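You operate a simulated robot arm through the tools that you are given. There is no shell and no other tool. Be economical: measure what you need, move in short steps, check, and stop when the job is done.

You are at the controls of a simulated robot arm. One attempt, no reset.

JOB
Rub the swarf off the white and the blue casting with the green pad.
Fine: shut the red clamp first and open it last; pad back on the blue mat.

The check looks at the end state, three seconds after you hand in, the way a careful person would. Anything else that was tipped, shoved, dropped, spilled or broken makes it a failure.

ROBOT AND FRAMES
A 6-joint arm with a two-finger parallel gripper, fixed in place. Base frame: the origin is at the foot of the arm, x ahead of it, y to its left, z up; the work surface is at about z = 0.82. Lengths are in m, angles in rad, forces in N, time in s.
With the tool pointing down near the work surface it reaches from about 0.24 to 0.64 m from the base axis. Its first joint turns from -1.152 to 1.152 rad. Payload 2.7 kg.
Tool frame: the origin (TCP) lies between the finger pads and is the grasp point; the fingertips stand 0.023 m ahead of it; z points along the fingers, y is the line along which they close. Largest opening 0.094 m; finger width 0.038, thickness 0.01; the body of the gripper, 0.054 by 0.096 m, starts 0.039 m behind the TCP.
Orientation is told as [roll, pitch, yaw] about the base's x, y, z axes, in that order, counted from this pose: with the fingers straight down and closing along the base's y, the tool's x points along the base's -x, its y along +y and its z along -z.

CONTROLS
- The arm moves only by the tool servo_tool. Its argument "moves" is a list of rows, each a list of 3 entries, a list of its own where there are three numbers: the shift along the base's x, y, z in m, then the turn, a rotation vector about the base's x, y, z in rad, then the closure, from 0 (fully open) to 1 (shut). In form: [[[tx, ty, tz], [ax, ay, az], fingers], ...]. A call has 1 to 8 rows; each row is the pose to reach, as a shift and turn from the pose commanded when the call began. Rows are played at 5 a second. More than 0.05 m and 0.15 rad between two rows, or a gripper value outside its range, and nothing of the call is played. Where a pose cannot be reached the arm comes as near as it can. A force on the tool above 40 N (or 10 N above the force at the start of the call, whichever is more), or a blocked arm, ends the call early, and 0.2 s more pass. The fingers move at their own pace (about 0.045 m/s each) and stop on an object; they squeeze with about 25 N. The grip force told is the motor's: it shows also when the fingers shut on nothing. Time passes only in rows, and 0.2 s behind the last, so rows that repeat a pose let the fingers close. The reply holds the time, the measured pose of the TCP, the force on the tool along the base axes, the opening and the grip force, in the units named above and with some noise.
- Cameras (640 x 400 px; columns grow to the right, rows downward): "scene" is fixed at [0.0798, -0.4296, 1.4179]; the picture's right is [0.76, -0.65, 0.00], its down [-0.28, -0.33, -0.90] and it looks along [0.59, 0.68, -0.43] (base axes); focal length 365 px, centre (320, 200). "wrist" rides on the gripper at [-0.039, 0, -0.044] in the tool frame; the picture's right is [0.00, -1.00, 0.00], its down [0.97, 0.00, -0.24] and it looks along [0.24, 0.00, 0.97] (tool axes); focal length 218 px, centre (320, 200).
- capture(camera): a new picture of that camera. No time passes.
- point_at(camera, pixels): there is no depth. For up to 12 entries [column, row, z] of the newest picture of that camera ("zoom" is the newest enlarged one), the place [x, y] in the base frame at which the ray of that pixel passes the height z, good to about 0.002 m. No time passes.
- zoom(camera, box): a new picture of the part [left, top, right, bottom] of that camera's present view, enlarged. No time passes.
- sign_off(): hands the job in; it is judged then, once.

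Go step by step. Measure first, check grasps and placings, and put right what went wrong. The budget is 80 turns and 54 pictures, counting those below and the enlarged ones. Unless the task says otherwise, let go and move clear before handing in, and close with one line.

The tools are called after ">>>" as a command line: name --argument value ..., lists and objects as JSON in quotes. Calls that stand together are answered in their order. servo_tool: Moves the arm, as the interface text tells. Its arguments: {"type":"object","properties":{"moves":{"type":"array"}},"required":["moves"]} The other tools are called the same way: capture (camera) takes a picture; point_at (camera, pixels) gives the place at which the rays of pixels pass given heights; zoom (camera, box) takes an enlarged picture of a part of a camera's view; sign_off () hands the job in.

At the start:

```text
time: 0.0
eef_pos: [0.2712, 0.2447, 1.1512]
ee_rot: [0.002, -0.002, 0.001]
ft_force: [-0.4, -1.1, 0.4]
opening: 0.094
grip_force: 0.2
```

scene: 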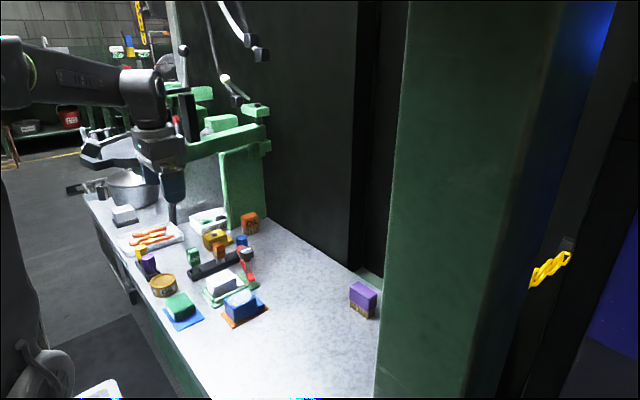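
wrist: 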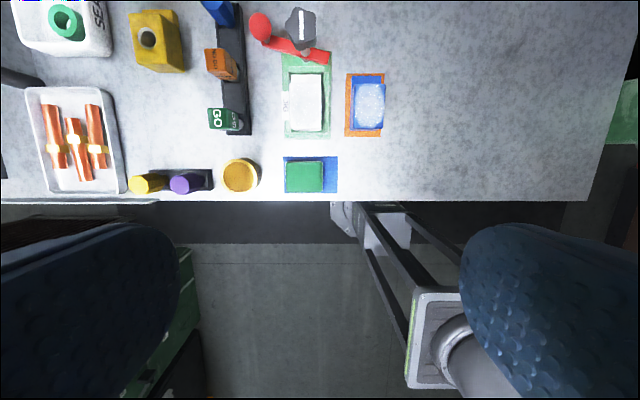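

The wrist view shows the green pad on the blue mat (~305,175), the white casting on a green tray (~306,100), the blue casting on an orange tray (~367,103) and the red clamp (~290,40). I'll zoom in to see details.

>>> zoom --camera "wrist" --box '[200, 0, 420, 200]'

>>> zoom --camera "scene" --box '[140, 200, 290, 340]'

>>> point_at --camera "wrist" --pixels '[[285, 157, 0.82], [337, 157, 0.82], [285, 192, 0.82], [337, 192, 0.82], [345, 74, 0.82], [385, 137, 0.82], [283, 53, 0.82], [330, 137, 0.82], [260, 27, 0.9], [327, 58, 0.9], [300, 25, 0.9]]'

```text
2.00 times, centred on (310, 100) of wrist
```

zoom: 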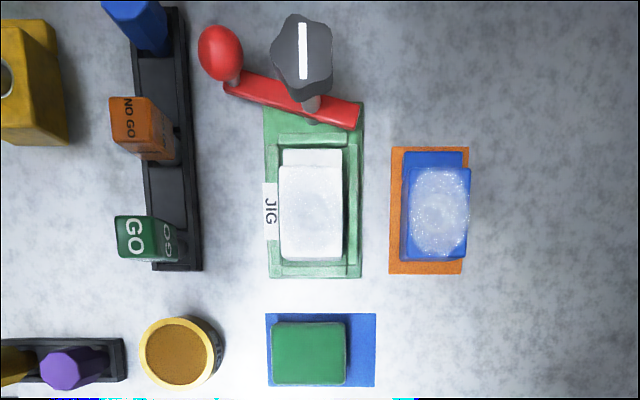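

```text
2.86 times, centred on (215, 270) of scene
```

zoom: 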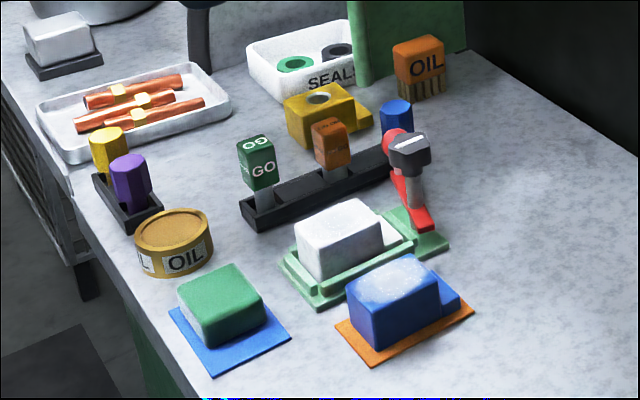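

```text
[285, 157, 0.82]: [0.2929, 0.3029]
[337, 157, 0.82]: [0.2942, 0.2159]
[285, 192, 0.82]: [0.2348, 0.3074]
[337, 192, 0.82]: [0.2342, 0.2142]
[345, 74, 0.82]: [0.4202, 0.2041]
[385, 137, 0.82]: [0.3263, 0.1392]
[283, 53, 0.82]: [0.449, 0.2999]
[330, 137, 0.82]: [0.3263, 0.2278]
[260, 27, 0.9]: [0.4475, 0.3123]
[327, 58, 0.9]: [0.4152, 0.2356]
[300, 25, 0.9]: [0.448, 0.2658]
```

The clamp (red bar with ball, grey head) sits at the far end of the green jig. I'll move over it for a closer look.

>>> servo_tool --moves '[[[0.04, 0, -0.02], [0, 0, 0], 0], [[0.08, 0, -0.04], [0, 0, 0], 0], [[0.12, 0, -0.06], [0, 0, 0], 0], [[0.15, 0, -0.08], [0, 0, 0], 0]]'

>>> capture --camera "wrist"

>>> zoom --camera "scene" --box '[195, 225, 275, 295]'

```text
time: 1.0
eef_pos: [0.421, 0.2431, 1.0722]
ee_rot: [0.0, -0.001, -0.001]
ft_force: [-0.1, -0.4, 0.8]
opening: 0.0941
grip_force: 0.1
```

```text
49 pictures are left
```

wrist: 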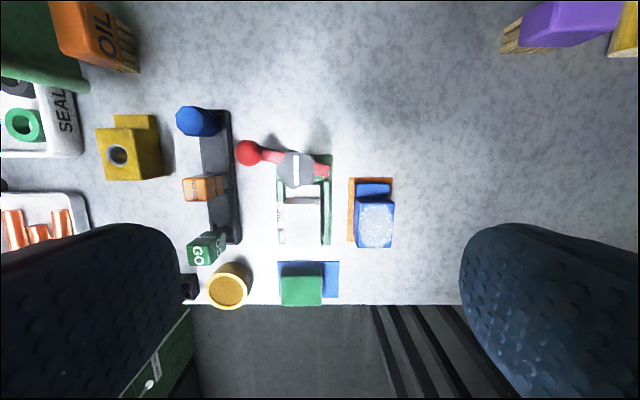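

```text
5.71 times, centred on (235, 260) of scene
```

zoom: 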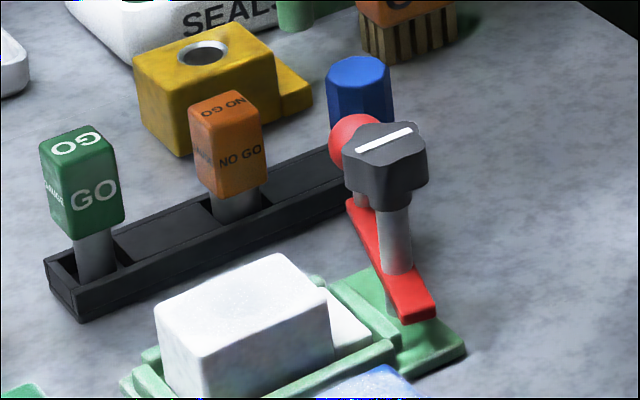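

The clamp is now near the image centre (290,165); I'll enlarge it and measure its parts.

>>> zoom --camera "wrist" --box '[220, 120, 350, 260]'

>>> zoom --camera "scene" --box '[195, 265, 275, 335]'

```text
2.86 times, centred on (285, 190) of wrist
```

zoom: 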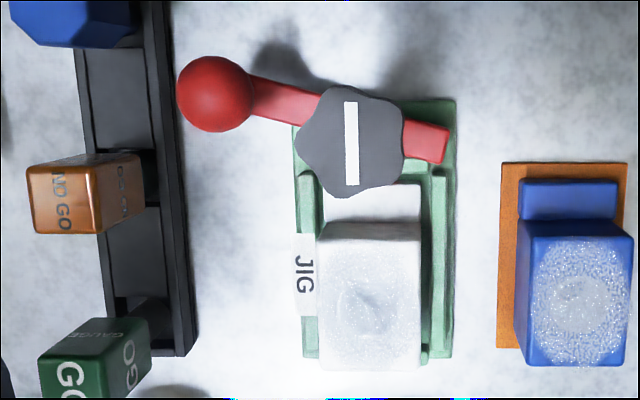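

```text
5.71 times, centred on (235, 300) of scene
```

zoom: 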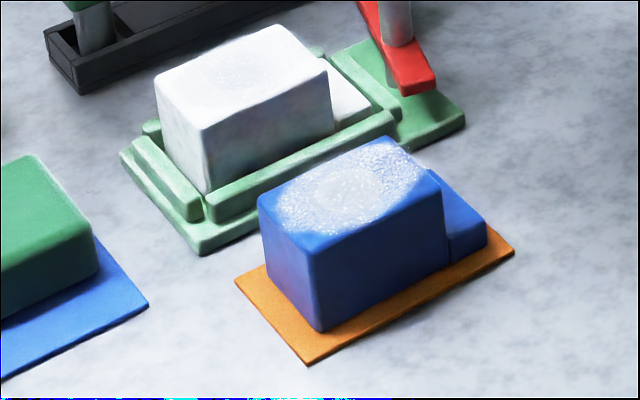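

I'll triangulate the clamp's ball, knob, nose and post, and the casting tops, using both cameras.

>>> point_at --camera "wrist" --pixels '[[248.3, 152.6, 0.86], [248.3, 152.6, 0.92], [295.6, 170, 0.88], [295.6, 170, 0.94], [328.5, 170.5, 0.84], [328.5, 170.5, 0.88], [302, 224, 0.86], [302, 224, 0.9], [376, 225, 0.86], [376, 225, 0.9]]'

>>> point_at --camera "scene" --pixels '[[238.4, 250, 0.86], [238.4, 250, 0.92], [246.4, 248.5, 0.88], [246.4, 248.5, 0.94], [251.5, 279.5, 0.84], [251.5, 279.5, 0.88], [222, 276.5, 0.86], [222, 276.5, 0.9], [240, 297, 0.86], [240, 297, 0.9]]'

```text
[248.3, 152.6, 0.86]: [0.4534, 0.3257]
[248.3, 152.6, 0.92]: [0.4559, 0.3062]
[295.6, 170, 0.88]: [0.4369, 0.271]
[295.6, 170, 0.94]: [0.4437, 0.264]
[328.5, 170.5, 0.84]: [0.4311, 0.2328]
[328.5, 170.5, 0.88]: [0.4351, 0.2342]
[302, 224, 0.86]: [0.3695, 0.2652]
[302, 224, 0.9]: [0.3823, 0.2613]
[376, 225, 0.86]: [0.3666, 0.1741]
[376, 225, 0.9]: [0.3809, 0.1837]
```

```text
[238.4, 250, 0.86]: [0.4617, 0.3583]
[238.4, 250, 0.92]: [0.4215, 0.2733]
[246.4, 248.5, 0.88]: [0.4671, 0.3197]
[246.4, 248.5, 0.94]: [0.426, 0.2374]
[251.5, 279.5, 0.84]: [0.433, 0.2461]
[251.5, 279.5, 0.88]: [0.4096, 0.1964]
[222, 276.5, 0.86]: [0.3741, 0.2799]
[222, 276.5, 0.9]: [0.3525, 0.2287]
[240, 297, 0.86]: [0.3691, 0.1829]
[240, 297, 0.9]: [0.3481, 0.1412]
```

Triangulating: the ball is at about (0.454, 0.316, 0.888), the knob top at (0.441, 0.266, 0.919), the nose at (0.432, 0.233, 0.85), and the casting tops at about z 0.87. To shut, the nose must swing over the casting's ledge (-x), so the ball goes from +y to +x. I'll check gauge positions for clearance.

>>> zoom --camera "wrist" --box '[160, 90, 320, 190]'

>>> point_at --camera "wrist" --pixels '[[190, 194, 0.88], [190, 194, 0.91], [222, 175, 0.88], [222, 175, 0.91], [222, 193, 0.91], [216, 122, 0.88], [238, 152.6, 0.888], [259, 152.6, 0.888], [233, 112, 0.83]]'

>>> point_at --camera "scene" --pixels '[[217.5, 247.3, 0.88], [217.5, 247.3, 0.91], [222, 244, 0.88], [222, 244, 0.91]]'

```text
4.00 times, centred on (240, 140) of wrist
```

zoom: 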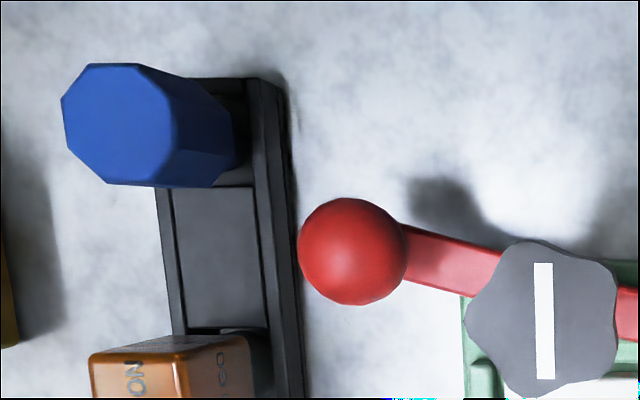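

```text
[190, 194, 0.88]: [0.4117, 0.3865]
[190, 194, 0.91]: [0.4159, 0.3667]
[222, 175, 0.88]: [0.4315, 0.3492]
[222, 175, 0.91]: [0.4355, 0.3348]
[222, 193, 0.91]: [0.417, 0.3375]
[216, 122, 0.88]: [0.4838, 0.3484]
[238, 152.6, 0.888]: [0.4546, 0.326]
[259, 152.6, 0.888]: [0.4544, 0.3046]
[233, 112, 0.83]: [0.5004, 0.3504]
```

```text
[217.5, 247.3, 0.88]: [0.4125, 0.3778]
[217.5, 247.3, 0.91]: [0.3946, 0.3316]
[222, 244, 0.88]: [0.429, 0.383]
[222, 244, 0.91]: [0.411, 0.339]
```

The NO GO gauge occupies y > 0.35 and its top is about z 0.885, so straddling the ball with fingers closing nearly along x is clear. I'll turn the tool about +1.35 rad and move above the ball.

>>> servo_tool --moves '[[[0.005, 0.01, 0], [0, 0, 0.14], 0.2], [[0.01, 0.02, 0], [0, 0, 0.28], 0.45], [[0.015, 0.03, 0], [0, 0, 0.42], 0.45], [[0.02, 0.04, 0], [0, 0, 0.56], 0.45], [[0.025, 0.05, 0], [0, 0, 0.7], 0.45], [[0.03, 0.06, 0], [0, 0, 0.84], 0.45], [[0.0325, 0.069, 0], [0, 0, 0.98], 0.45], [[0.0325, 0.069, 0], [0, 0, 1.12], 0.45]]'

>>> servo_tool --moves '[[[0, 0, -0.02], [0, 0, 0.12], 0.45], [[0, 0, -0.06], [0, 0, 0.24], 0.45], [[0, 0, -0.09], [0, 0, 0.24], 0.45], [[0, 0, -0.1], [0, 0, 0.24], 0.45]]'

>>> capture --camera "wrist"

>>> capture --camera "scene"

```text
time: 2.8
eef_pos: [0.4541, 0.3127, 1.0702]
ee_rot: [0.001, 0.001, 1.123]
ft_force: [0.3, -0.3, 0.4]
opening: 0.0518
grip_force: 0.0
```

```text
time: 3.8
eef_pos: [0.455, 0.3118, 0.971]
ee_rot: [0.001, -0.002, 1.362]
ft_force: [-0.3, 0.4, -0.3]
opening: 0.0516
grip_force: 0.2
```

```text
44 pictures are left
```

wrist: 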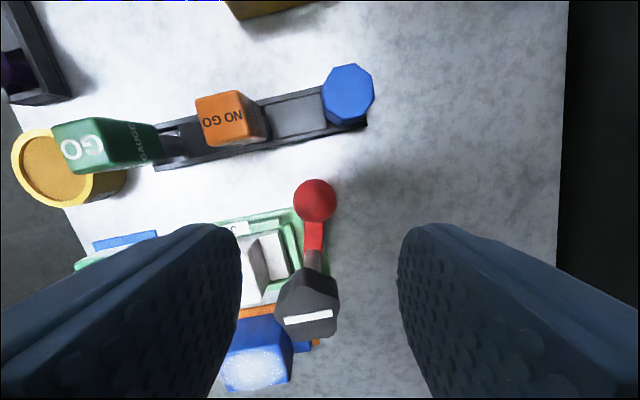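

```text
43 pictures are left
```

scene: 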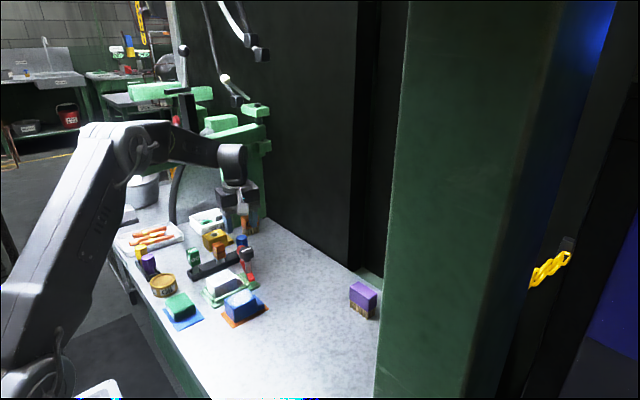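

From this closer view the ball is at (315,199) and the knob mark at (308,318); I'll refine both positions.

>>> point_at --camera "wrist" --pixels '[[315, 199, 0.87], [315, 199, 0.88], [315, 199, 0.89], [308, 318, 0.91], [308, 318, 0.92], [308, 318, 0.93], [235, 133, 0.88], [250, 93, 0.88], [331, 107, 0.88]]'

```text
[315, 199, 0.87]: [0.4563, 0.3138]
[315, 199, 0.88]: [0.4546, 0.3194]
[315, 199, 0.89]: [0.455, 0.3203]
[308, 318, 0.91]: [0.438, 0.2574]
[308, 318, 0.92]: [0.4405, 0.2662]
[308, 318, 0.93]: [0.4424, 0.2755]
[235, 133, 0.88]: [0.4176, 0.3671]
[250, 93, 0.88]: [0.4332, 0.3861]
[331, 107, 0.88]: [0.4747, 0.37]
```

The ball is at about (0.4547, 0.319, 0.880), 0.055 m from the pivot post at (0.4405, 0.266). Descend and close gently on it.

>>> servo_tool --moves '[[[0, 0.005, -0.03], [0, 0, 0], 0.45], [[0, 0.005, -0.06], [0, 0, 0], 0.45], [[0, 0.005, -0.085], [0, 0, 0], 0.45], [[0, 0.005, -0.085], [0, 0, 0], 0.45], [[0, 0.005, -0.085], [0, 0, 0], 0.8], [[0, 0.005, -0.085], [0, 0, 0], 0.8]]'

>>> capture --camera "wrist"

>>> zoom --camera "scene" --box '[180, 200, 300, 310]'

```text
time: 5.2
eef_pos: [0.4548, 0.3186, 0.8864]
ee_rot: [0.002, -0.003, 1.36]
ft_force: [-0.4, 1.4, -1.8]
opening: 0.0275
grip_force: 33.4
```

```text
42 pictures are left
```

wrist: 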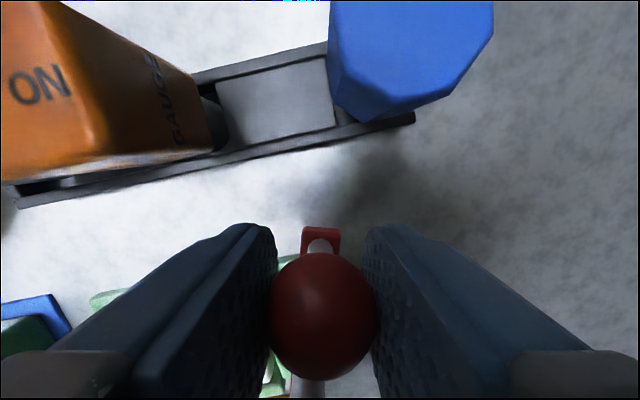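

```text
3.64 times, centred on (240, 255) of scene
```

zoom: 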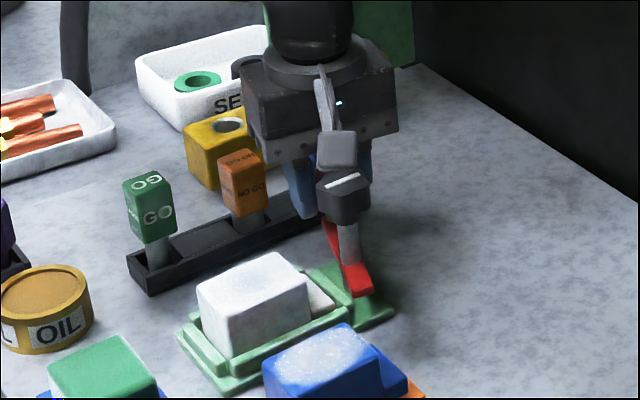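

The ball is held (opening 0.0275). Start swinging it clockwise around the post in small arc steps and watch the forces.

>>> servo_tool --moves '[[[0.0062, -0.0021, 0], [0, 0, -0.12], 0.8], [[0.0121, -0.0049, 0], [0, 0, -0.24], 0.8], [[0.0176, -0.0084, 0], [0, 0, -0.36], 0.8]]'

>>> zoom --camera "scene" --box '[180, 200, 300, 310]'

```text
time: 6.0
eef_pos: [0.4732, 0.3084, 0.8844]
ee_rot: [0.001, -0.001, 0.999]
ft_force: [1.1, -6.9, -0.4]
opening: 0.0274
grip_force: 45.2
```

```text
3.64 times, centred on (240, 255) of scene
```

zoom: 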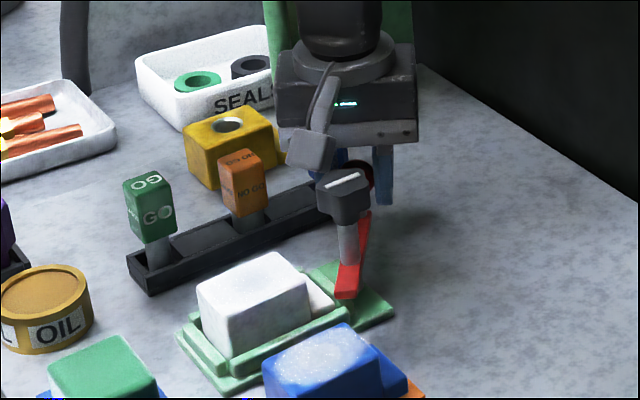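

The red bar swings with the ball while the grey knob stays still, and the nose is heading for the ledge. Forces are small; continue the arc with a slightly smaller radius.

>>> servo_tool --moves '[[[0.0041, -0.0053, 0], [0, 0, -0.12], 0.8], [[0.0085, -0.0099, 0], [0, 0, -0.24], 0.8], [[0.0123, -0.0149, 0], [0, 0, -0.36], 0.8], [[0.0155, -0.0204, 0], [0, 0, -0.48], 0.8], [[0.018, -0.0263, 0], [0, 0, -0.6], 0.8], [[0.0198, -0.0324, 0], [0, 0, -0.72], 0.8]]'

>>> zoom --camera "scene" --box '[180, 200, 300, 310]'

>>> capture --camera "wrist"

```text
time: 7.4
eef_pos: [0.4926, 0.2771, 0.8849]
ee_rot: [0.001, -0.004, 0.277]
ft_force: [17.8, -0.2, -5.4]
opening: 0.0272
grip_force: 45.1
```

```text
3.64 times, centred on (240, 255) of scene
```

zoom: 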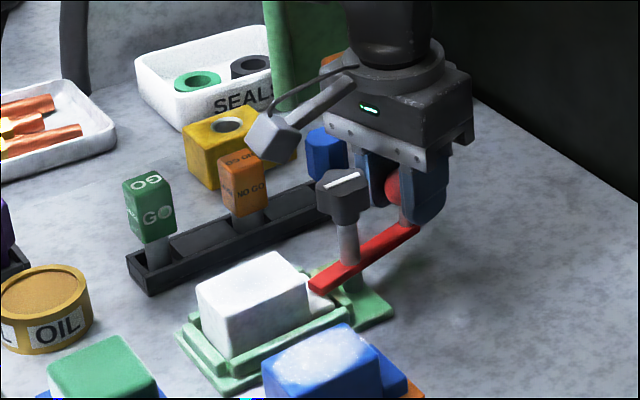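

```text
38 pictures are left
```

wrist: 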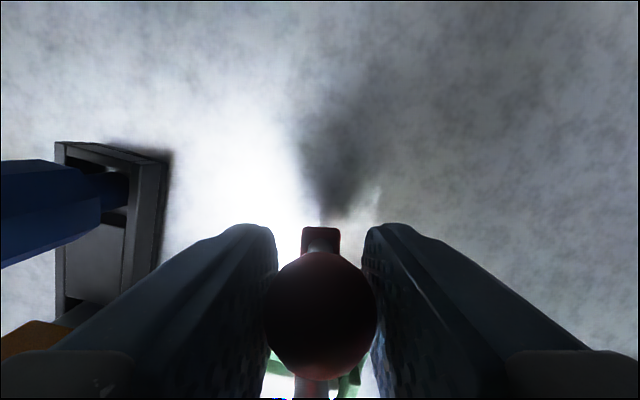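

The nose is over the ledge; there's a +x reaction of 18 N, so the true radius is a bit larger. Continue the last part with relief in x.

>>> servo_tool --moves '[[[0.003, -0.002, 0], [0, 0, 0], 0.8], [[0.004, -0.0065, 0], [0, 0, -0.12], 0.8], [[0.0044, -0.011, 0], [0, 0, -0.22], 0.8]]'

>>> zoom --camera "scene" --box '[190, 220, 290, 305]'

```text
time: 8.2
eef_pos: [0.4936, 0.2655, 0.8861]
ee_rot: [-0.002, 0.003, 0.058]
ft_force: [-7.3, -6.6, 0.2]
opening: 0.0272
grip_force: 44.9
```

```text
4.71 times, centred on (240, 262) of scene
```

zoom: 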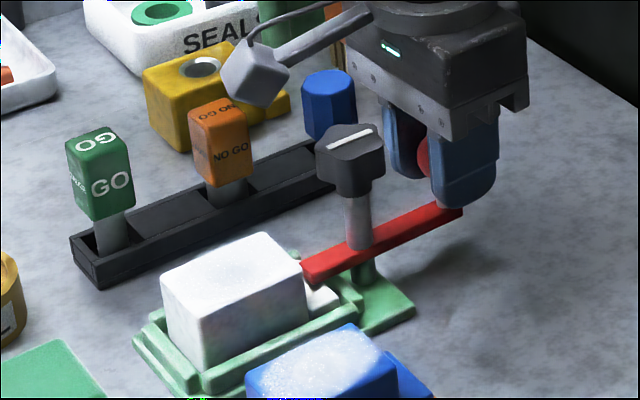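

The nose now lies over the ledge. I'll nudge slightly further to feel for a stop.

>>> servo_tool --moves '[[[-0.001, -0.003, 0], [0, 0, -0.055], 0.8], [[-0.001, -0.005, 0], [0, 0, -0.09], 0.8]]'

```text
time: 8.8
eef_pos: [0.4947, 0.265, 0.8855]
ee_rot: [0.005, -0.001, -0.028]
ft_force: [-3.4, 18.1, -9.4]
opening: 0.0271
grip_force: 45.0
```

A firm stop: only 0.5 mm of travel and 18 N back, so the clamp is shut. Relax, open, and rise clear.

>>> servo_tool --moves '[[[0, 0.0045, 0], [0, 0, 0.03], 0.8], [[0, 0.0045, 0], [0, 0, 0.03], 0.4], [[0, 0.0045, 0], [0, 0, 0.03], 0.4], [[0, 0.0045, 0.03], [0, 0, 0.03], 0.4], [[0, 0.0045, 0.07], [0, 0, 0.03], 0.4], [[0, 0.0045, 0.115], [0, 0, 0.03], 0.4]]'

>>> capture --camera "wrist"

```text
time: 10.2
eef_pos: [0.4959, 0.2651, 1.0033]
ee_rot: [0.002, 0.0, 0.001]
ft_force: [0.6, -0.7, 0.0]
opening: 0.0563
grip_force: 0.0
```

```text
36 pictures are left
```

wrist: 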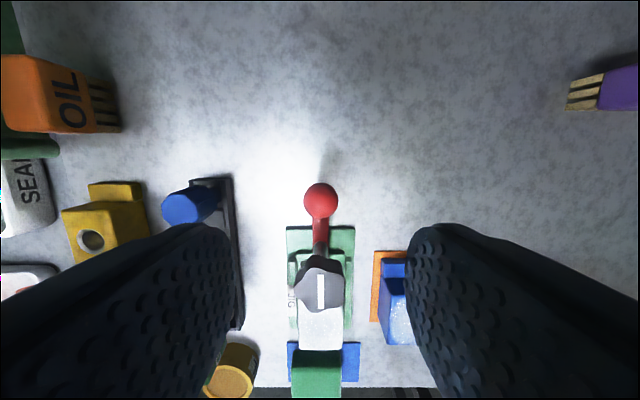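

The clamp bar lies along x at its stop. Move back over the pad and look.

>>> servo_tool --moves '[[[-0.04, 0, 0.03], [0, 0, 0], 0], [[-0.08, 0, 0.03], [0, 0, 0], 0], [[-0.12, 0, 0.03], [0, 0, 0], 0], [[-0.16, 0, 0.03], [0, 0, 0], 0], [[-0.19, 0, 0.03], [0, 0, 0], 0], [[-0.21, 0, 0.02], [0, 0, 0], 0]]'

>>> capture --camera "wrist"

>>> zoom --camera "scene" --box '[150, 270, 280, 350]'

```text
time: 11.6
eef_pos: [0.2848, 0.2665, 1.022]
ee_rot: [0.002, -0.003, 0.0]
ft_force: [-0.1, 0.6, 0.2]
opening: 0.094
grip_force: 0.1
```

```text
35 pictures are left
```

wrist: 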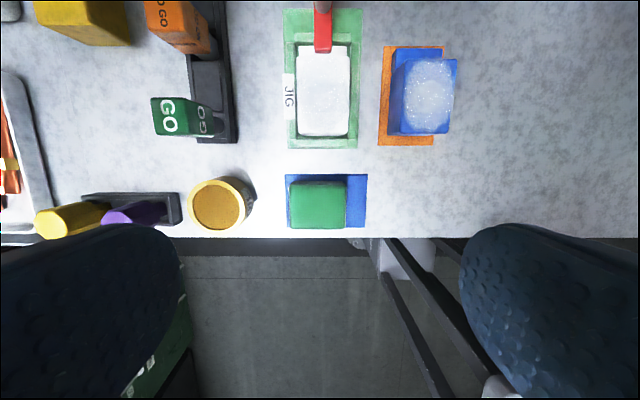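

```text
4.92 times, centred on (215, 310) of scene
```

zoom: 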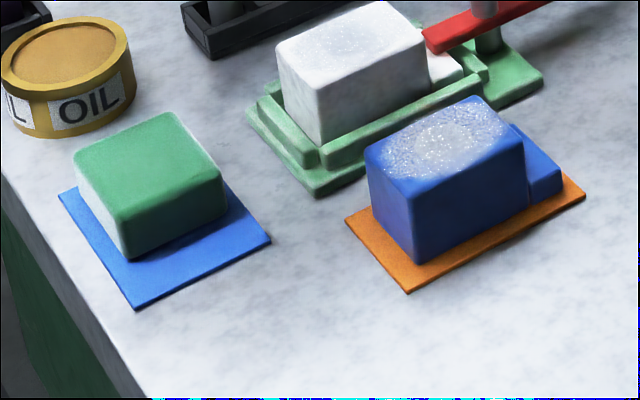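

I'll triangulate the pad's top corner and extents: wrist corner (346,182), scene corner (195.7,307).

>>> point_at --camera "wrist" --pixels '[[346, 182, 0.85], [346, 182, 0.87], [290, 182, 0.86], [290, 228, 0.86], [346, 228, 0.86], [286, 174, 0.822], [366, 227, 0.822], [305, 48, 0.87], [351, 133, 0.87], [398, 60, 0.87], [455, 135, 0.87]]'

>>> point_at --camera "scene" --pixels '[[195.7, 306, 0.85], [195.7, 306, 0.87], [182.5, 292.5, 0.86], [165.5, 301, 0.86], [174.5, 314.5, 0.86]]'

```text
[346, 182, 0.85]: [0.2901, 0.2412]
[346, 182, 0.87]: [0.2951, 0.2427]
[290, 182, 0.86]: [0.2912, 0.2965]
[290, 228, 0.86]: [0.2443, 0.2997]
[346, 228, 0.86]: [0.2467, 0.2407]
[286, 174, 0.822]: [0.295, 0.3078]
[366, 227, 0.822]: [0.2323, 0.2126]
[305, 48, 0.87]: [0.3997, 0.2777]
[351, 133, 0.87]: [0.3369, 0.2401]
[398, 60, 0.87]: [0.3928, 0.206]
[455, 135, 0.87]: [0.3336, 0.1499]
```

```text
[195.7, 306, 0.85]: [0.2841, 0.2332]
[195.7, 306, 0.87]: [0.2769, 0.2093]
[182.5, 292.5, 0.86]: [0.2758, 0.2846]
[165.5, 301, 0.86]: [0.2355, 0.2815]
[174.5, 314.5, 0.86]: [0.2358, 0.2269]
```

The pad top is at z≈0.847, spanning x 0.243–0.289 and y 0.241–0.298. I'll centre at (0.266, 0.2695), grasp along y with the tips just above the mat (TCP z 0.852).

>>> servo_tool --moves '[[[-0.01, 0.003, -0.04], [0, 0, 0], 0.2], [[-0.0188, 0.003, -0.08], [0, 0, 0], 0.2], [[-0.0188, 0.003, -0.12], [0, 0, 0], 0.2], [[-0.0188, 0.003, -0.15], [0, 0, 0], 0.2], [[-0.0188, 0.003, -0.15], [0, 0, 0], 0.2]]'

>>> zoom --camera "scene" --box '[140, 240, 260, 340]'

>>> capture --camera "wrist"

```text
time: 12.8
eef_pos: [0.2652, 0.2698, 0.8724]
ee_rot: [0.003, -0.001, 0.0]
ft_force: [0.9, 0.0, 0.1]
opening: 0.075
grip_force: 0.0
```

```text
4.00 times, centred on (200, 290) of scene
```

zoom: 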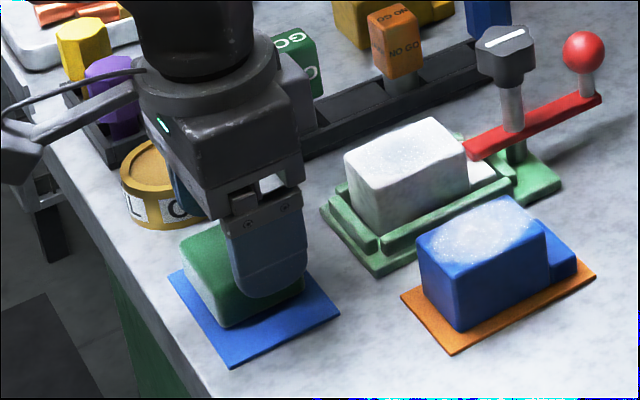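

```text
32 pictures are left
```

wrist: 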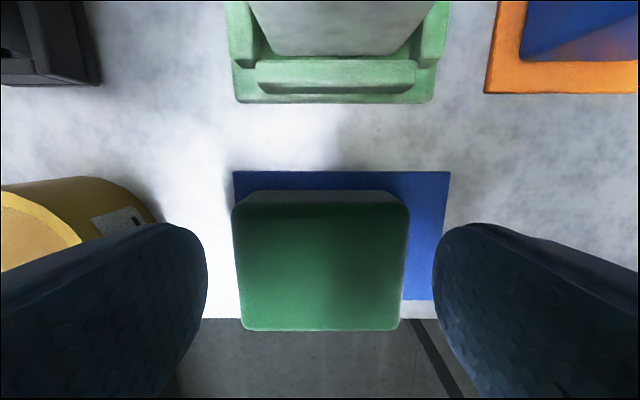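

The pad sits between the fingers; I'll recheck its extents (233–409, 203–331) before closing.

>>> point_at --camera "wrist" --pixels '[[235, 207, 0.847], [407, 207, 0.847], [242, 330, 0.847], [400, 330, 0.847], [235, 207, 0.86], [407, 207, 0.86], [248, 195, 0.825]]'

```text
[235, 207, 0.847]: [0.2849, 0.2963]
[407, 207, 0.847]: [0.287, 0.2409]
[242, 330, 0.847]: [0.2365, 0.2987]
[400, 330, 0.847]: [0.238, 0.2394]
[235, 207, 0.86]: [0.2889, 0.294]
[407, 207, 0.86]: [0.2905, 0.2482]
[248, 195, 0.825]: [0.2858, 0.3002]
```

The pad centre is about (0.263, 0.269). Descend 0.019 and close.

>>> servo_tool --moves '[[[-0.002, -0.001, -0.01], [0, 0, 0], 0.2], [[-0.002, -0.001, -0.019], [0, 0, 0], 0.2], [[-0.002, -0.001, -0.019], [0, 0, 0], 0.5], [[-0.002, -0.001, -0.019], [0, 0, 0], 0.6], [[-0.002, -0.001, -0.019], [0, 0, 0], 0.6]]'

```text
time: 14.0
eef_pos: [0.2644, 0.2678, 0.8545]
ee_rot: [0.001, -0.001, 0.0]
ft_force: [-0.4, 0.1, 0.0]
opening: 0.0593
grip_force: 25.1
```

Gripped at 0.0593 with 25 N. Lift straight up to z≈0.95 and check the pad.

>>> servo_tool --moves '[[[0, 0, 0.02], [0, 0, 0], 0.6], [[0, 0, 0.06], [0, 0, 0], 0.6], [[0, 0, 0.1], [0, 0, 0], 0.6]]'

>>> zoom --camera "scene" --box '[140, 220, 260, 340]'

>>> capture --camera "wrist"

```text
time: 14.8
eef_pos: [0.2672, 0.2692, 0.9533]
ee_rot: [0.002, -0.002, -0.001]
ft_force: [-0.2, 0.4, -0.2]
opening: 0.0591
grip_force: 24.8
```

```text
3.33 times, centred on (200, 280) of scene
```

zoom: 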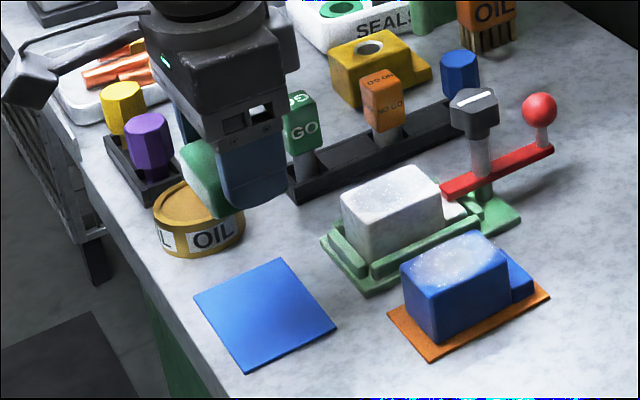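

```text
30 pictures are left
```

wrist: 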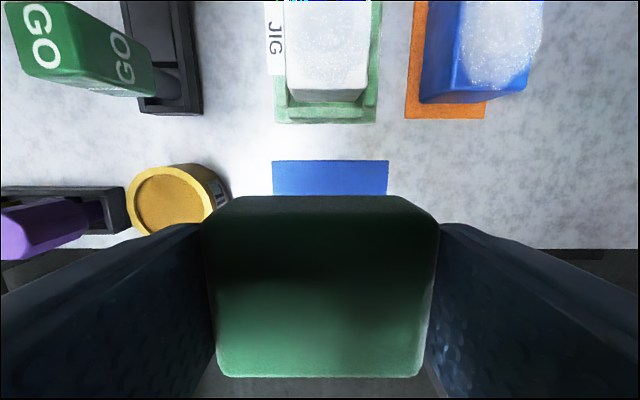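

The pad is held well. Move over the white casting centre (0.368, 0.262) at the same height, then lower to just above it.

>>> servo_tool --moves '[[[0.035, -0.002, 0], [0, 0, 0], 0.6], [[0.07, -0.004, 0], [0, 0, 0], 0.6], [[0.101, -0.006, 0], [0, 0, 0], 0.6], [[0.101, -0.006, -0.03], [0, 0, 0], 0.6], [[0.101, -0.006, -0.044], [0, 0, 0], 0.6]]'

>>> zoom --camera "scene" --box '[180, 220, 280, 320]'

```text
time: 16.0
eef_pos: [0.3657, 0.2609, 0.908]
ee_rot: [0.002, -0.001, 0.001]
ft_force: [-0.8, -0.1, -1.1]
opening: 0.0593
grip_force: 24.9
```

```text
4.00 times, centred on (230, 270) of scene
```

zoom: 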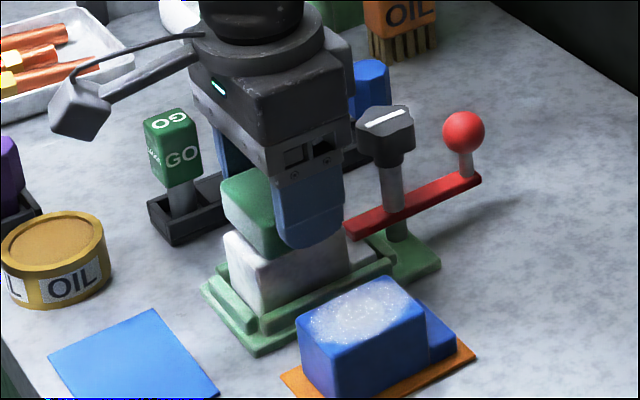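

The pad is just above the casting with no contact force yet. Lower in 2 mm steps to find contact.

>>> servo_tool --moves '[[[0, 0, -0.002], [0, 0, 0], 0.6], [[0, 0, -0.004], [0, 0, 0], 0.6], [[0, 0, -0.006], [0, 0, 0], 0.6]]'

```text
time: 16.8
eef_pos: [0.3651, 0.2611, 0.9022]
ee_rot: [0.001, 0.001, 0.0]
ft_force: [0.3, -0.3, -0.4]
opening: 0.0593
grip_force: 25.5
```

>>> servo_tool --moves '[[[0, 0, -0.0015], [0, 0, 0], 0.6], [[0, 0, -0.003], [0, 0, 0], 0.6], [[0, 0, -0.004], [0, 0, 0], 0.6]]'

```text
time: 17.6
eef_pos: [0.3657, 0.2629, 0.9007]
ee_rot: [0.005, -0.003, 0.001]
ft_force: [-6.5, -10.5, 34.2]
opening: 0.0594
grip_force: 24.9
```

Contact at TCP z≈0.9005 (34 N now, a bit much). Ease up 1.5 mm and rub back and forth along x.

>>> servo_tool --moves '[[[0, 0, 0.0018], [0, 0, 0], 0.6], [[0.009, 0, 0.0018], [0, 0, 0], 0.6], [[0.017, 0, 0.0018], [0, 0, 0], 0.6], [[0.009, 0, 0.0018], [0, 0, 0], 0.6], [[0, 0, 0.0018], [0, 0, 0], 0.6], [[-0.009, 0, 0.0018], [0, 0, 0], 0.6], [[-0.016, 0, 0.0018], [0, 0, 0], 0.6], [[-0.008, 0, 0.0018], [0, 0, 0], 0.6]]'

>>> zoom --camera "scene" --box '[180, 220, 280, 320]'

```text
time: 19.4
eef_pos: [0.3556, 0.262, 0.9008]
ee_rot: [0.001, 0.001, 0.002]
ft_force: [-9.6, 0.1, 19.4]
opening: 0.0592
grip_force: 25.2
```

```text
4.00 times, centred on (230, 270) of scene
```

zoom: 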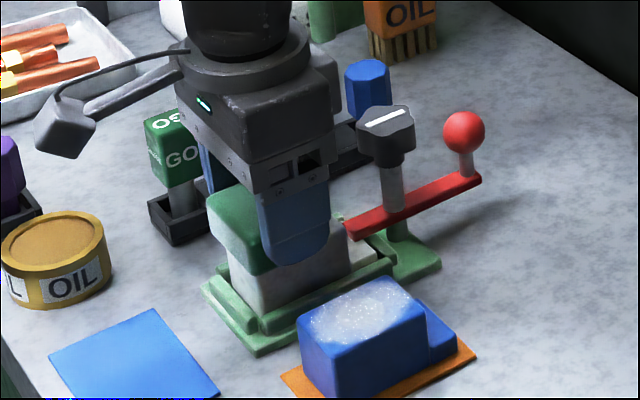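

Rubbing at ~19 N with 10 N friction, and the casting holds in the jig. One more pass with y offsets, then lift and inspect.

>>> servo_tool --moves '[[[0, 0.007, 0], [0, 0, 0], 0.6], [[0.012, 0.007, 0], [0, 0, 0], 0.6], [[0.024, 0.007, 0], [0, 0, 0], 0.6], [[0.024, -0.007, 0], [0, 0, 0], 0.6], [[0.012, -0.007, 0], [0, 0, 0], 0.6], [[0, -0.007, 0], [0, 0, 0], 0.6], [[-0.008, 0, 0], [0, 0, 0], 0.6], [[0.005, 0, 0], [0, 0, 0], 0.6]]'

>>> servo_tool --moves '[[[0, 0, 0.03], [0, 0, 0], 0.6], [[-0.04, 0, 0.06], [0, 0, 0], 0.6], [[-0.08, 0, 0.07], [0, 0, 0], 0.6]]'

>>> zoom --camera "scene" --box '[180, 230, 280, 330]'

>>> capture --camera "wrist"

```text
time: 21.2
eef_pos: [0.3609, 0.2623, 0.9014]
ee_rot: [0.002, 0.002, 0.001]
ft_force: [0.7, 0.0, 0.4]
opening: 0.0594
grip_force: 24.8
```

```text
time: 22.0
eef_pos: [0.2825, 0.2621, 0.9704]
ee_rot: [0.001, -0.002, -0.001]
ft_force: [0.9, 0.2, -0.3]
opening: 0.0595
grip_force: 25.1
```

```text
4.00 times, centred on (230, 280) of scene
```

zoom: 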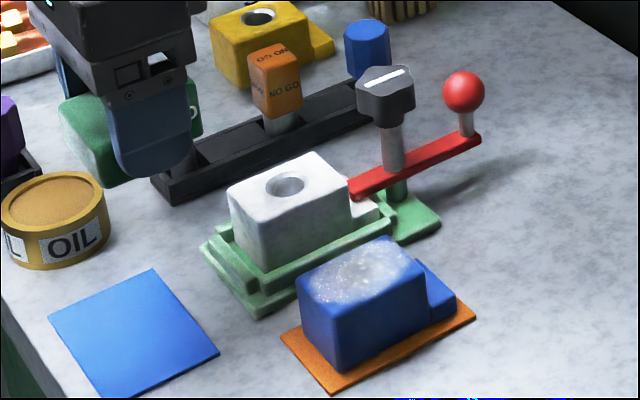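

```text
26 pictures are left
```

wrist: 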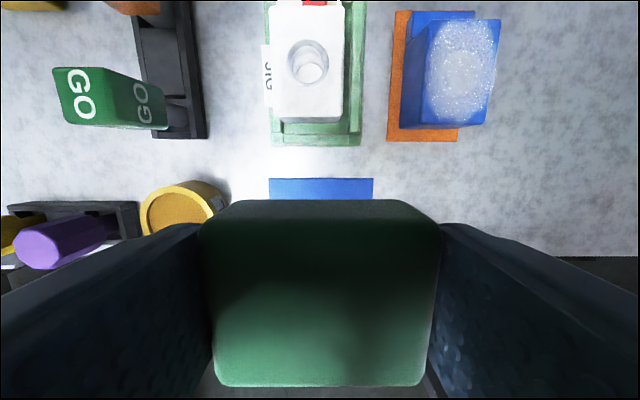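

White casting is clean — its bore is visible at (307,65). Now over the blue casting; I'll measure its top.

>>> point_at --camera "wrist" --pixels '[[430, 22, 0.868], [499, 22, 0.868], [419, 122, 0.868], [487, 124, 0.868], [462, 70, 0.868], [401, 142, 0.822]]'

>>> servo_tool --moves '[[[0, -0.04, 0], [0, 0, 0], 0.6], [[0.02, -0.08, 0], [0, 0, 0], 0.6], [[0.06, -0.085, 0], [0, 0, 0], 0.6], [[0.082, -0.085, -0.02], [0, 0, 0], 0.6], [[0.082, -0.085, -0.05], [0, 0, 0], 0.6], [[0.082, -0.085, -0.06], [0, 0, 0], 0.6]]'

>>> zoom --camera "scene" --box '[190, 230, 290, 330]'

```text
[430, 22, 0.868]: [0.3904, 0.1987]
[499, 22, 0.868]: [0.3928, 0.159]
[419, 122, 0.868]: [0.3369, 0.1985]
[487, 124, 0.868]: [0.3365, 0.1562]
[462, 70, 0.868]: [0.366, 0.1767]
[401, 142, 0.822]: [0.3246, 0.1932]
```

```text
time: 23.4
eef_pos: [0.3645, 0.1768, 0.9101]
ee_rot: [0.001, -0.004, -0.001]
ft_force: [0.1, 0.0, -0.4]
opening: 0.0593
grip_force: 25.1
```

```text
4.00 times, centred on (240, 280) of scene
```

zoom: 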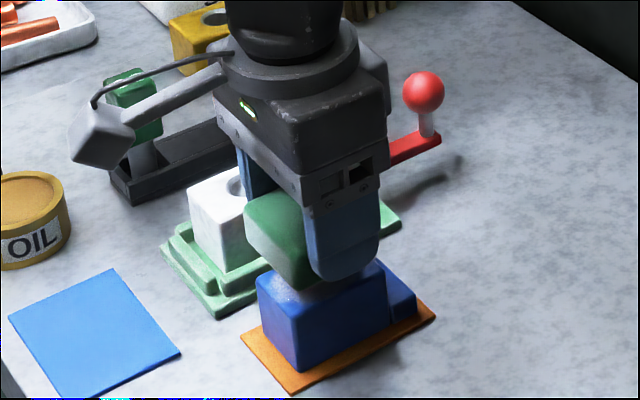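

Centred over the blue casting. Lower with fine steps to feel a light contact.

>>> servo_tool --moves '[[[0, 0, -0.003], [0, 0, 0], 0.6], [[0, 0, -0.006], [0, 0, 0], 0.6], [[0, 0, -0.008], [0, 0, 0], 0.6], [[0, 0, -0.009], [0, 0, 0], 0.6]]'

```text
time: 24.4
eef_pos: [0.3636, 0.1768, 0.9011]
ee_rot: [0.001, 0.0, 0.0]
ft_force: [0.2, 0.5, -0.7]
opening: 0.0595
grip_force: 25.0
```

>>> servo_tool --moves '[[[0, 0, -0.001], [0, 0, 0], 0.6], [[0, 0, -0.002], [0, 0, 0], 0.6]]'

```text
time: 25.0
eef_pos: [0.363, 0.1757, 0.8989]
ee_rot: [0.001, -0.003, 0.002]
ft_force: [-0.4, 0.7, -0.3]
opening: 0.0593
grip_force: 25.1
```

>>> servo_tool --moves '[[[0, 0, -0.001], [0, 0, 0], 0.6], [[0, 0, -0.0015], [0, 0, 0], 0.6]]'

```text
time: 25.6
eef_pos: [0.3636, 0.1753, 0.8969]
ee_rot: [0.003, -0.001, 0.0]
ft_force: [0.0, 0.0, 0.1]
opening: 0.0592
grip_force: 25.3
```

>>> servo_tool --moves '[[[0, 0, -0.001], [0, 0, 0], 0.6], [[0, 0, -0.002], [0, 0, 0], 0.6]]'

```text
time: 26.2
eef_pos: [0.3635, 0.1765, 0.8951]
ee_rot: [0.002, -0.002, 0.002]
ft_force: [0.2, 0.7, -1.0]
opening: 0.0589
grip_force: 24.9
```

>>> servo_tool --moves '[[[0, 0, -0.001], [0, 0, 0], 0.6], [[0, 0, -0.002], [0, 0, 0], 0.6]]'

>>> zoom --camera "scene" --box '[210, 260, 270, 320]'

```text
time: 26.8
eef_pos: [0.3642, 0.1777, 0.8947]
ee_rot: [0.003, -0.002, 0.001]
ft_force: [-2.7, -1.2, 7.7]
opening: 0.0592
grip_force: 25.0
```

```text
6.67 times, centred on (240, 290) of scene
```

zoom: 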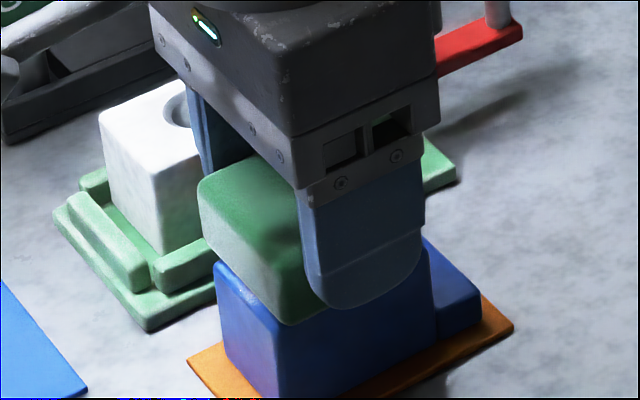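

Light contact at z≈0.8947 (7.7 N). Start with a small rub and check the casting stays put.

>>> servo_tool --moves '[[[0.005, 0, 0.0004], [0, 0, 0], 0.6], [[0.01, 0, 0.0004], [0, 0, 0], 0.6], [[0.005, 0, 0.0004], [0, 0, 0], 0.6], [[0, 0, 0.0004], [0, 0, 0], 0.6], [[-0.005, 0, 0.0004], [0, 0, 0], 0.6], [[-0.01, 0, 0.0004], [0, 0, 0], 0.6]]'

>>> zoom --camera "scene" --box '[210, 260, 270, 320]'

```text
time: 28.2
eef_pos: [0.3555, 0.1761, 0.8948]
ee_rot: [0.002, -0.003, 0.001]
ft_force: [1.4, 0.0, 2.0]
opening: 0.0593
grip_force: 25.1
```

```text
6.67 times, centred on (240, 290) of scene
```

zoom: 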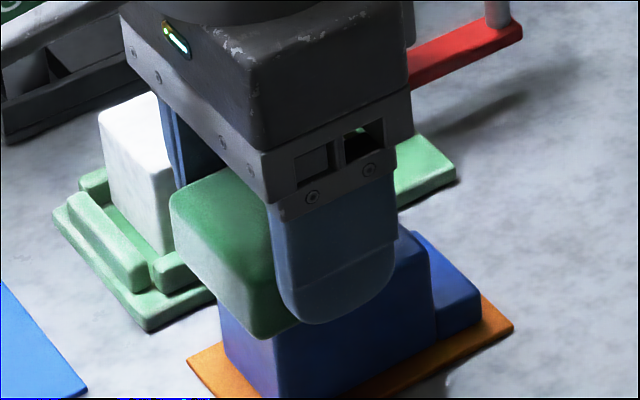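

The casting hasn't moved and the force is light. Press a touch more and rub wider with y offsets.

>>> servo_tool --moves '[[[-0.003, 0.005, -0.0006], [0, 0, 0], 0.6], [[0.006, 0.005, -0.0006], [0, 0, 0], 0.6], [[0.015, 0.005, -0.0006], [0, 0, 0], 0.6], [[0.024, 0.004, -0.0006], [0, 0, 0], 0.6], [[0.024, -0.005, -0.0006], [0, 0, 0], 0.6], [[0.015, -0.005, -0.0006], [0, 0, 0], 0.6], [[0.006, -0.005, -0.0006], [0, 0, 0], 0.6], [[-0.003, -0.004, -0.0006], [0, 0, 0], 0.6]]'

>>> servo_tool --moves '[[[0.009, 0.004, 0], [0, 0, 0], 0.6], [[0.018, 0.004, 0], [0, 0, 0], 0.6], [[0.009, 0.004, 0], [0, 0, 0], 0.6], [[0.009, 0.004, 0.03], [0, 0, 0], 0.6], [[-0.03, 0.02, 0.06], [0, 0, 0], 0.6], [[-0.06, 0.05, 0.075], [0, 0, 0], 0.6]]'

>>> zoom --camera "scene" --box '[180, 230, 280, 330]'

>>> capture --camera "wrist"

```text
time: 30.0
eef_pos: [0.3538, 0.174, 0.8949]
ee_rot: [0.004, -0.006, 0.001]
ft_force: [12.8, -3.6, 24.8]
opening: 0.0592
grip_force: 25.2
```

```text
refused: row 5 steps farther than a row can; nothing moved
```

```text
4.00 times, centred on (230, 280) of scene
```

zoom: 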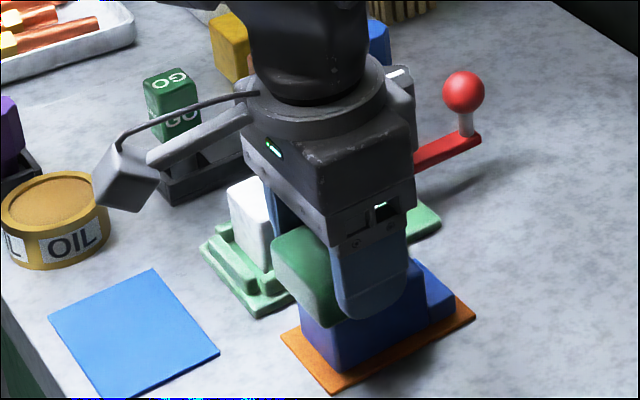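

```text
21 pictures are left
```

wrist: 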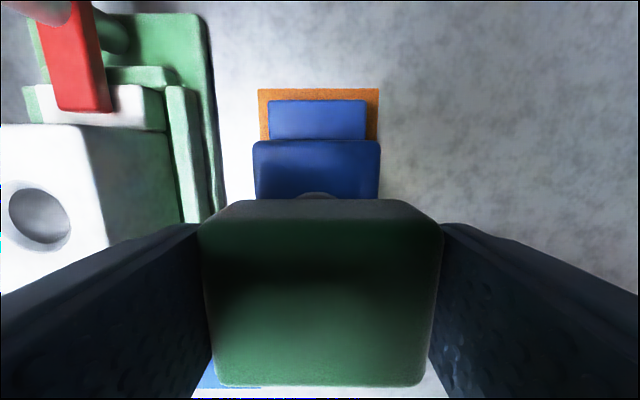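

The casting stayed put and the visible top is clean. Lift and move off to inspect.

>>> servo_tool --moves '[[[0, 0, 0.03], [0, 0, 0], 0.6], [[-0.02, 0.01, 0.06], [0, 0, 0], 0.6], [[-0.05, 0.04, 0.075], [0, 0, 0], 0.6], [[-0.07, 0.075, 0.075], [0, 0, 0], 0.6]]'

>>> zoom --camera "scene" --box '[180, 230, 280, 330]'

>>> capture --camera "wrist"

```text
time: 31.0
eef_pos: [0.2813, 0.2481, 0.9702]
ee_rot: [-0.001, -0.001, -0.002]
ft_force: [0.4, 0.6, -0.1]
opening: 0.0592
grip_force: 24.7
```

```text
4.00 times, centred on (230, 280) of scene
```

zoom: 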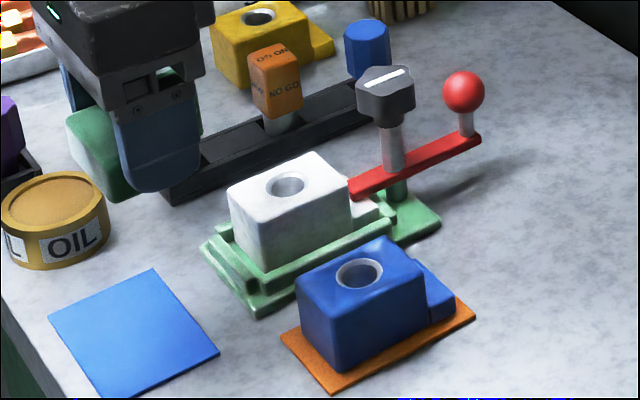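

```text
19 pictures are left
```

wrist: 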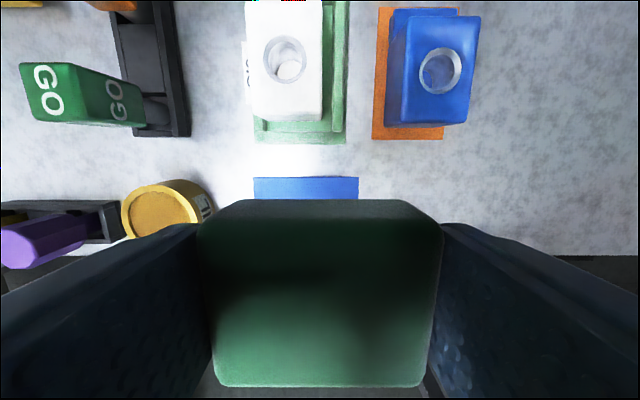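

Both castings are clean, bores visible, and nothing moved. Place the pad at the mat centre (0.265, 0.262), stopping just above first.

>>> servo_tool --moves '[[[-0.0155, 0.014, 0], [0, 0, 0], 0.6], [[-0.0155, 0.014, -0.04], [0, 0, 0], 0.6], [[-0.0155, 0.014, -0.08], [0, 0, 0], 0.6], [[-0.0155, 0.014, -0.108], [0, 0, 0], 0.6], [[-0.0155, 0.014, -0.112], [0, 0, 0], 0.6]]'

>>> servo_tool --moves '[[[0, 0, -0.0015], [0, 0, 0], 0.6], [[0, 0, -0.003], [0, 0, 0], 0.6]]'

>>> zoom --camera "scene" --box '[140, 260, 240, 350]'

```text
time: 32.2
eef_pos: [0.2651, 0.2608, 0.8548]
ee_rot: [0.001, -0.003, 0.001]
ft_force: [0.3, 0.3, -0.2]
opening: 0.0592
grip_force: 24.5
```

```text
time: 32.8
eef_pos: [0.2647, 0.2608, 0.8539]
ee_rot: [0.001, -0.001, -0.001]
ft_force: [-0.2, 0.1, -0.3]
opening: 0.059
grip_force: 24.8
```

```text
4.44 times, centred on (190, 305) of scene
```

zoom: 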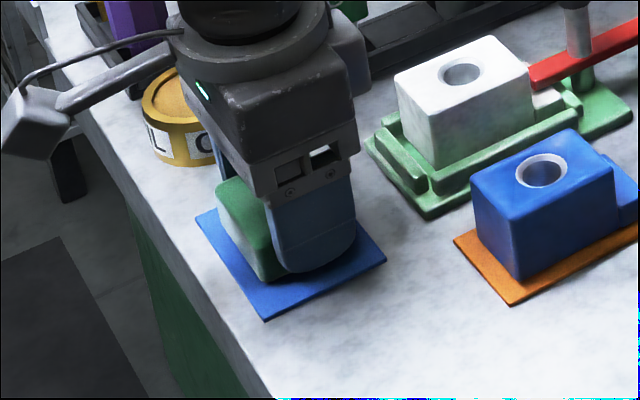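

Pad is over the mat, with no contact force yet at z 0.854. Lower in 1 mm steps.

>>> servo_tool --moves '[[[0, 0, -0.001], [0, 0, 0], 0.6], [[0, 0, -0.002], [0, 0, 0], 0.6]]'

```text
time: 33.4
eef_pos: [0.2643, 0.2609, 0.8515]
ee_rot: [0.002, -0.001, -0.001]
ft_force: [0.0, -0.7, 1.6]
opening: 0.0592
grip_force: 24.9
```

>>> servo_tool --moves '[[[0, 0, -0.0007], [0, 0, 0], 0.6], [[0, 0, -0.0012], [0, 0, 0], 0.6]]'

```text
time: 34.0
eef_pos: [0.2653, 0.2627, 0.8518]
ee_rot: [0.004, -0.002, -0.002]
ft_force: [-10.3, -3.0, 28.6]
opening: 0.0592
grip_force: 25.5
```

Seated (28 N). Ease up 1.5 mm, open gently, and rise.

>>> servo_tool --moves '[[[0, 0, 0.0015], [0, 0, 0], 0.6], [[0, 0, 0.0015], [0, 0, 0], 0.2], [[0, 0, 0.0015], [0, 0, 0], 0.2], [[0, 0, 0.03], [0, 0, 0], 0.2], [[0, 0, 0.07], [0, 0, 0], 0.2], [[0, 0, 0.11], [0, 0, 0], 0.2], [[0.03, 0, 0.15], [0, 0, 0], 0.2]]'

>>> capture --camera "wrist"

>>> zoom --camera "scene" --box '[140, 240, 260, 340]'

```text
time: 35.6
eef_pos: [0.2969, 0.2625, 0.9984]
ee_rot: [0.002, 0.0, 0.0]
ft_force: [0.8, -0.3, -0.1]
opening: 0.0753
grip_force: 0.0
```

```text
17 pictures are left
```

wrist: 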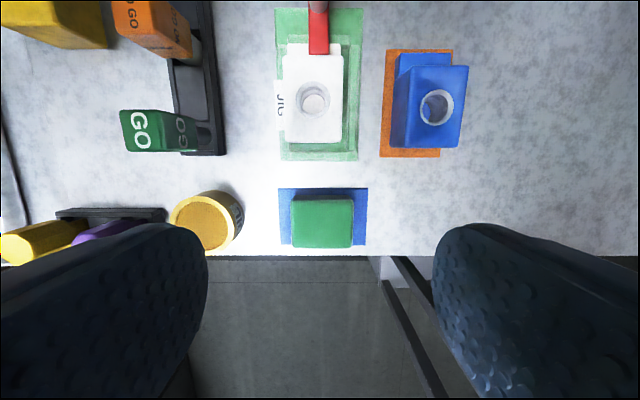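

```text
4.00 times, centred on (200, 290) of scene
```

zoom: 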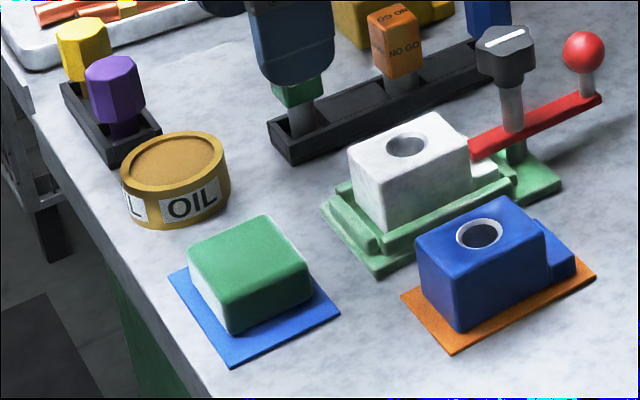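

The pad is back on its mat and clear. Now return to the clamp ball at (0.4955, 0.265) and grip it the same way.

>>> servo_tool --moves '[[[0.045, 0.0005, 0], [0, 0, 0], 0.42], [[0.09, 0.001, 0], [0, 0, 0], 0.42], [[0.135, 0.002, 0], [0, 0, 0], 0.42], [[0.175, 0.0025, 0], [0, 0, 0], 0.42], [[0.1985, 0.0025, 0], [0, 0, 0], 0.42], [[0.1985, 0.0025, -0.03], [0, 0, 0], 0.42], [[0.1985, 0.0025, -0.03], [0, 0, 0], 0.42]]'

>>> capture --camera "wrist"

```text
time: 37.2
eef_pos: [0.4936, 0.2647, 0.9697]
ee_rot: [0.003, -0.001, 0.0]
ft_force: [0.6, -0.2, -0.4]
opening: 0.0547
grip_force: 0.1
```

```text
15 pictures are left
```

wrist: 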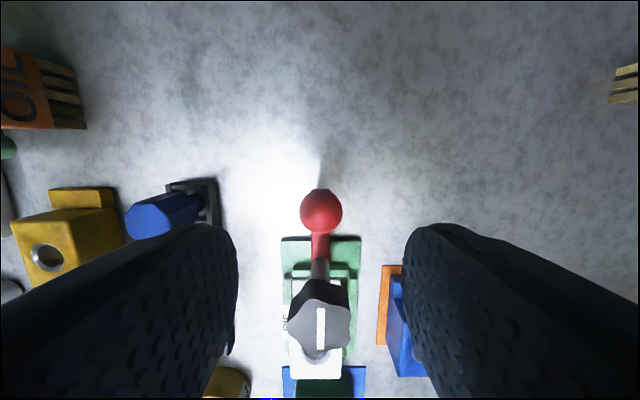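

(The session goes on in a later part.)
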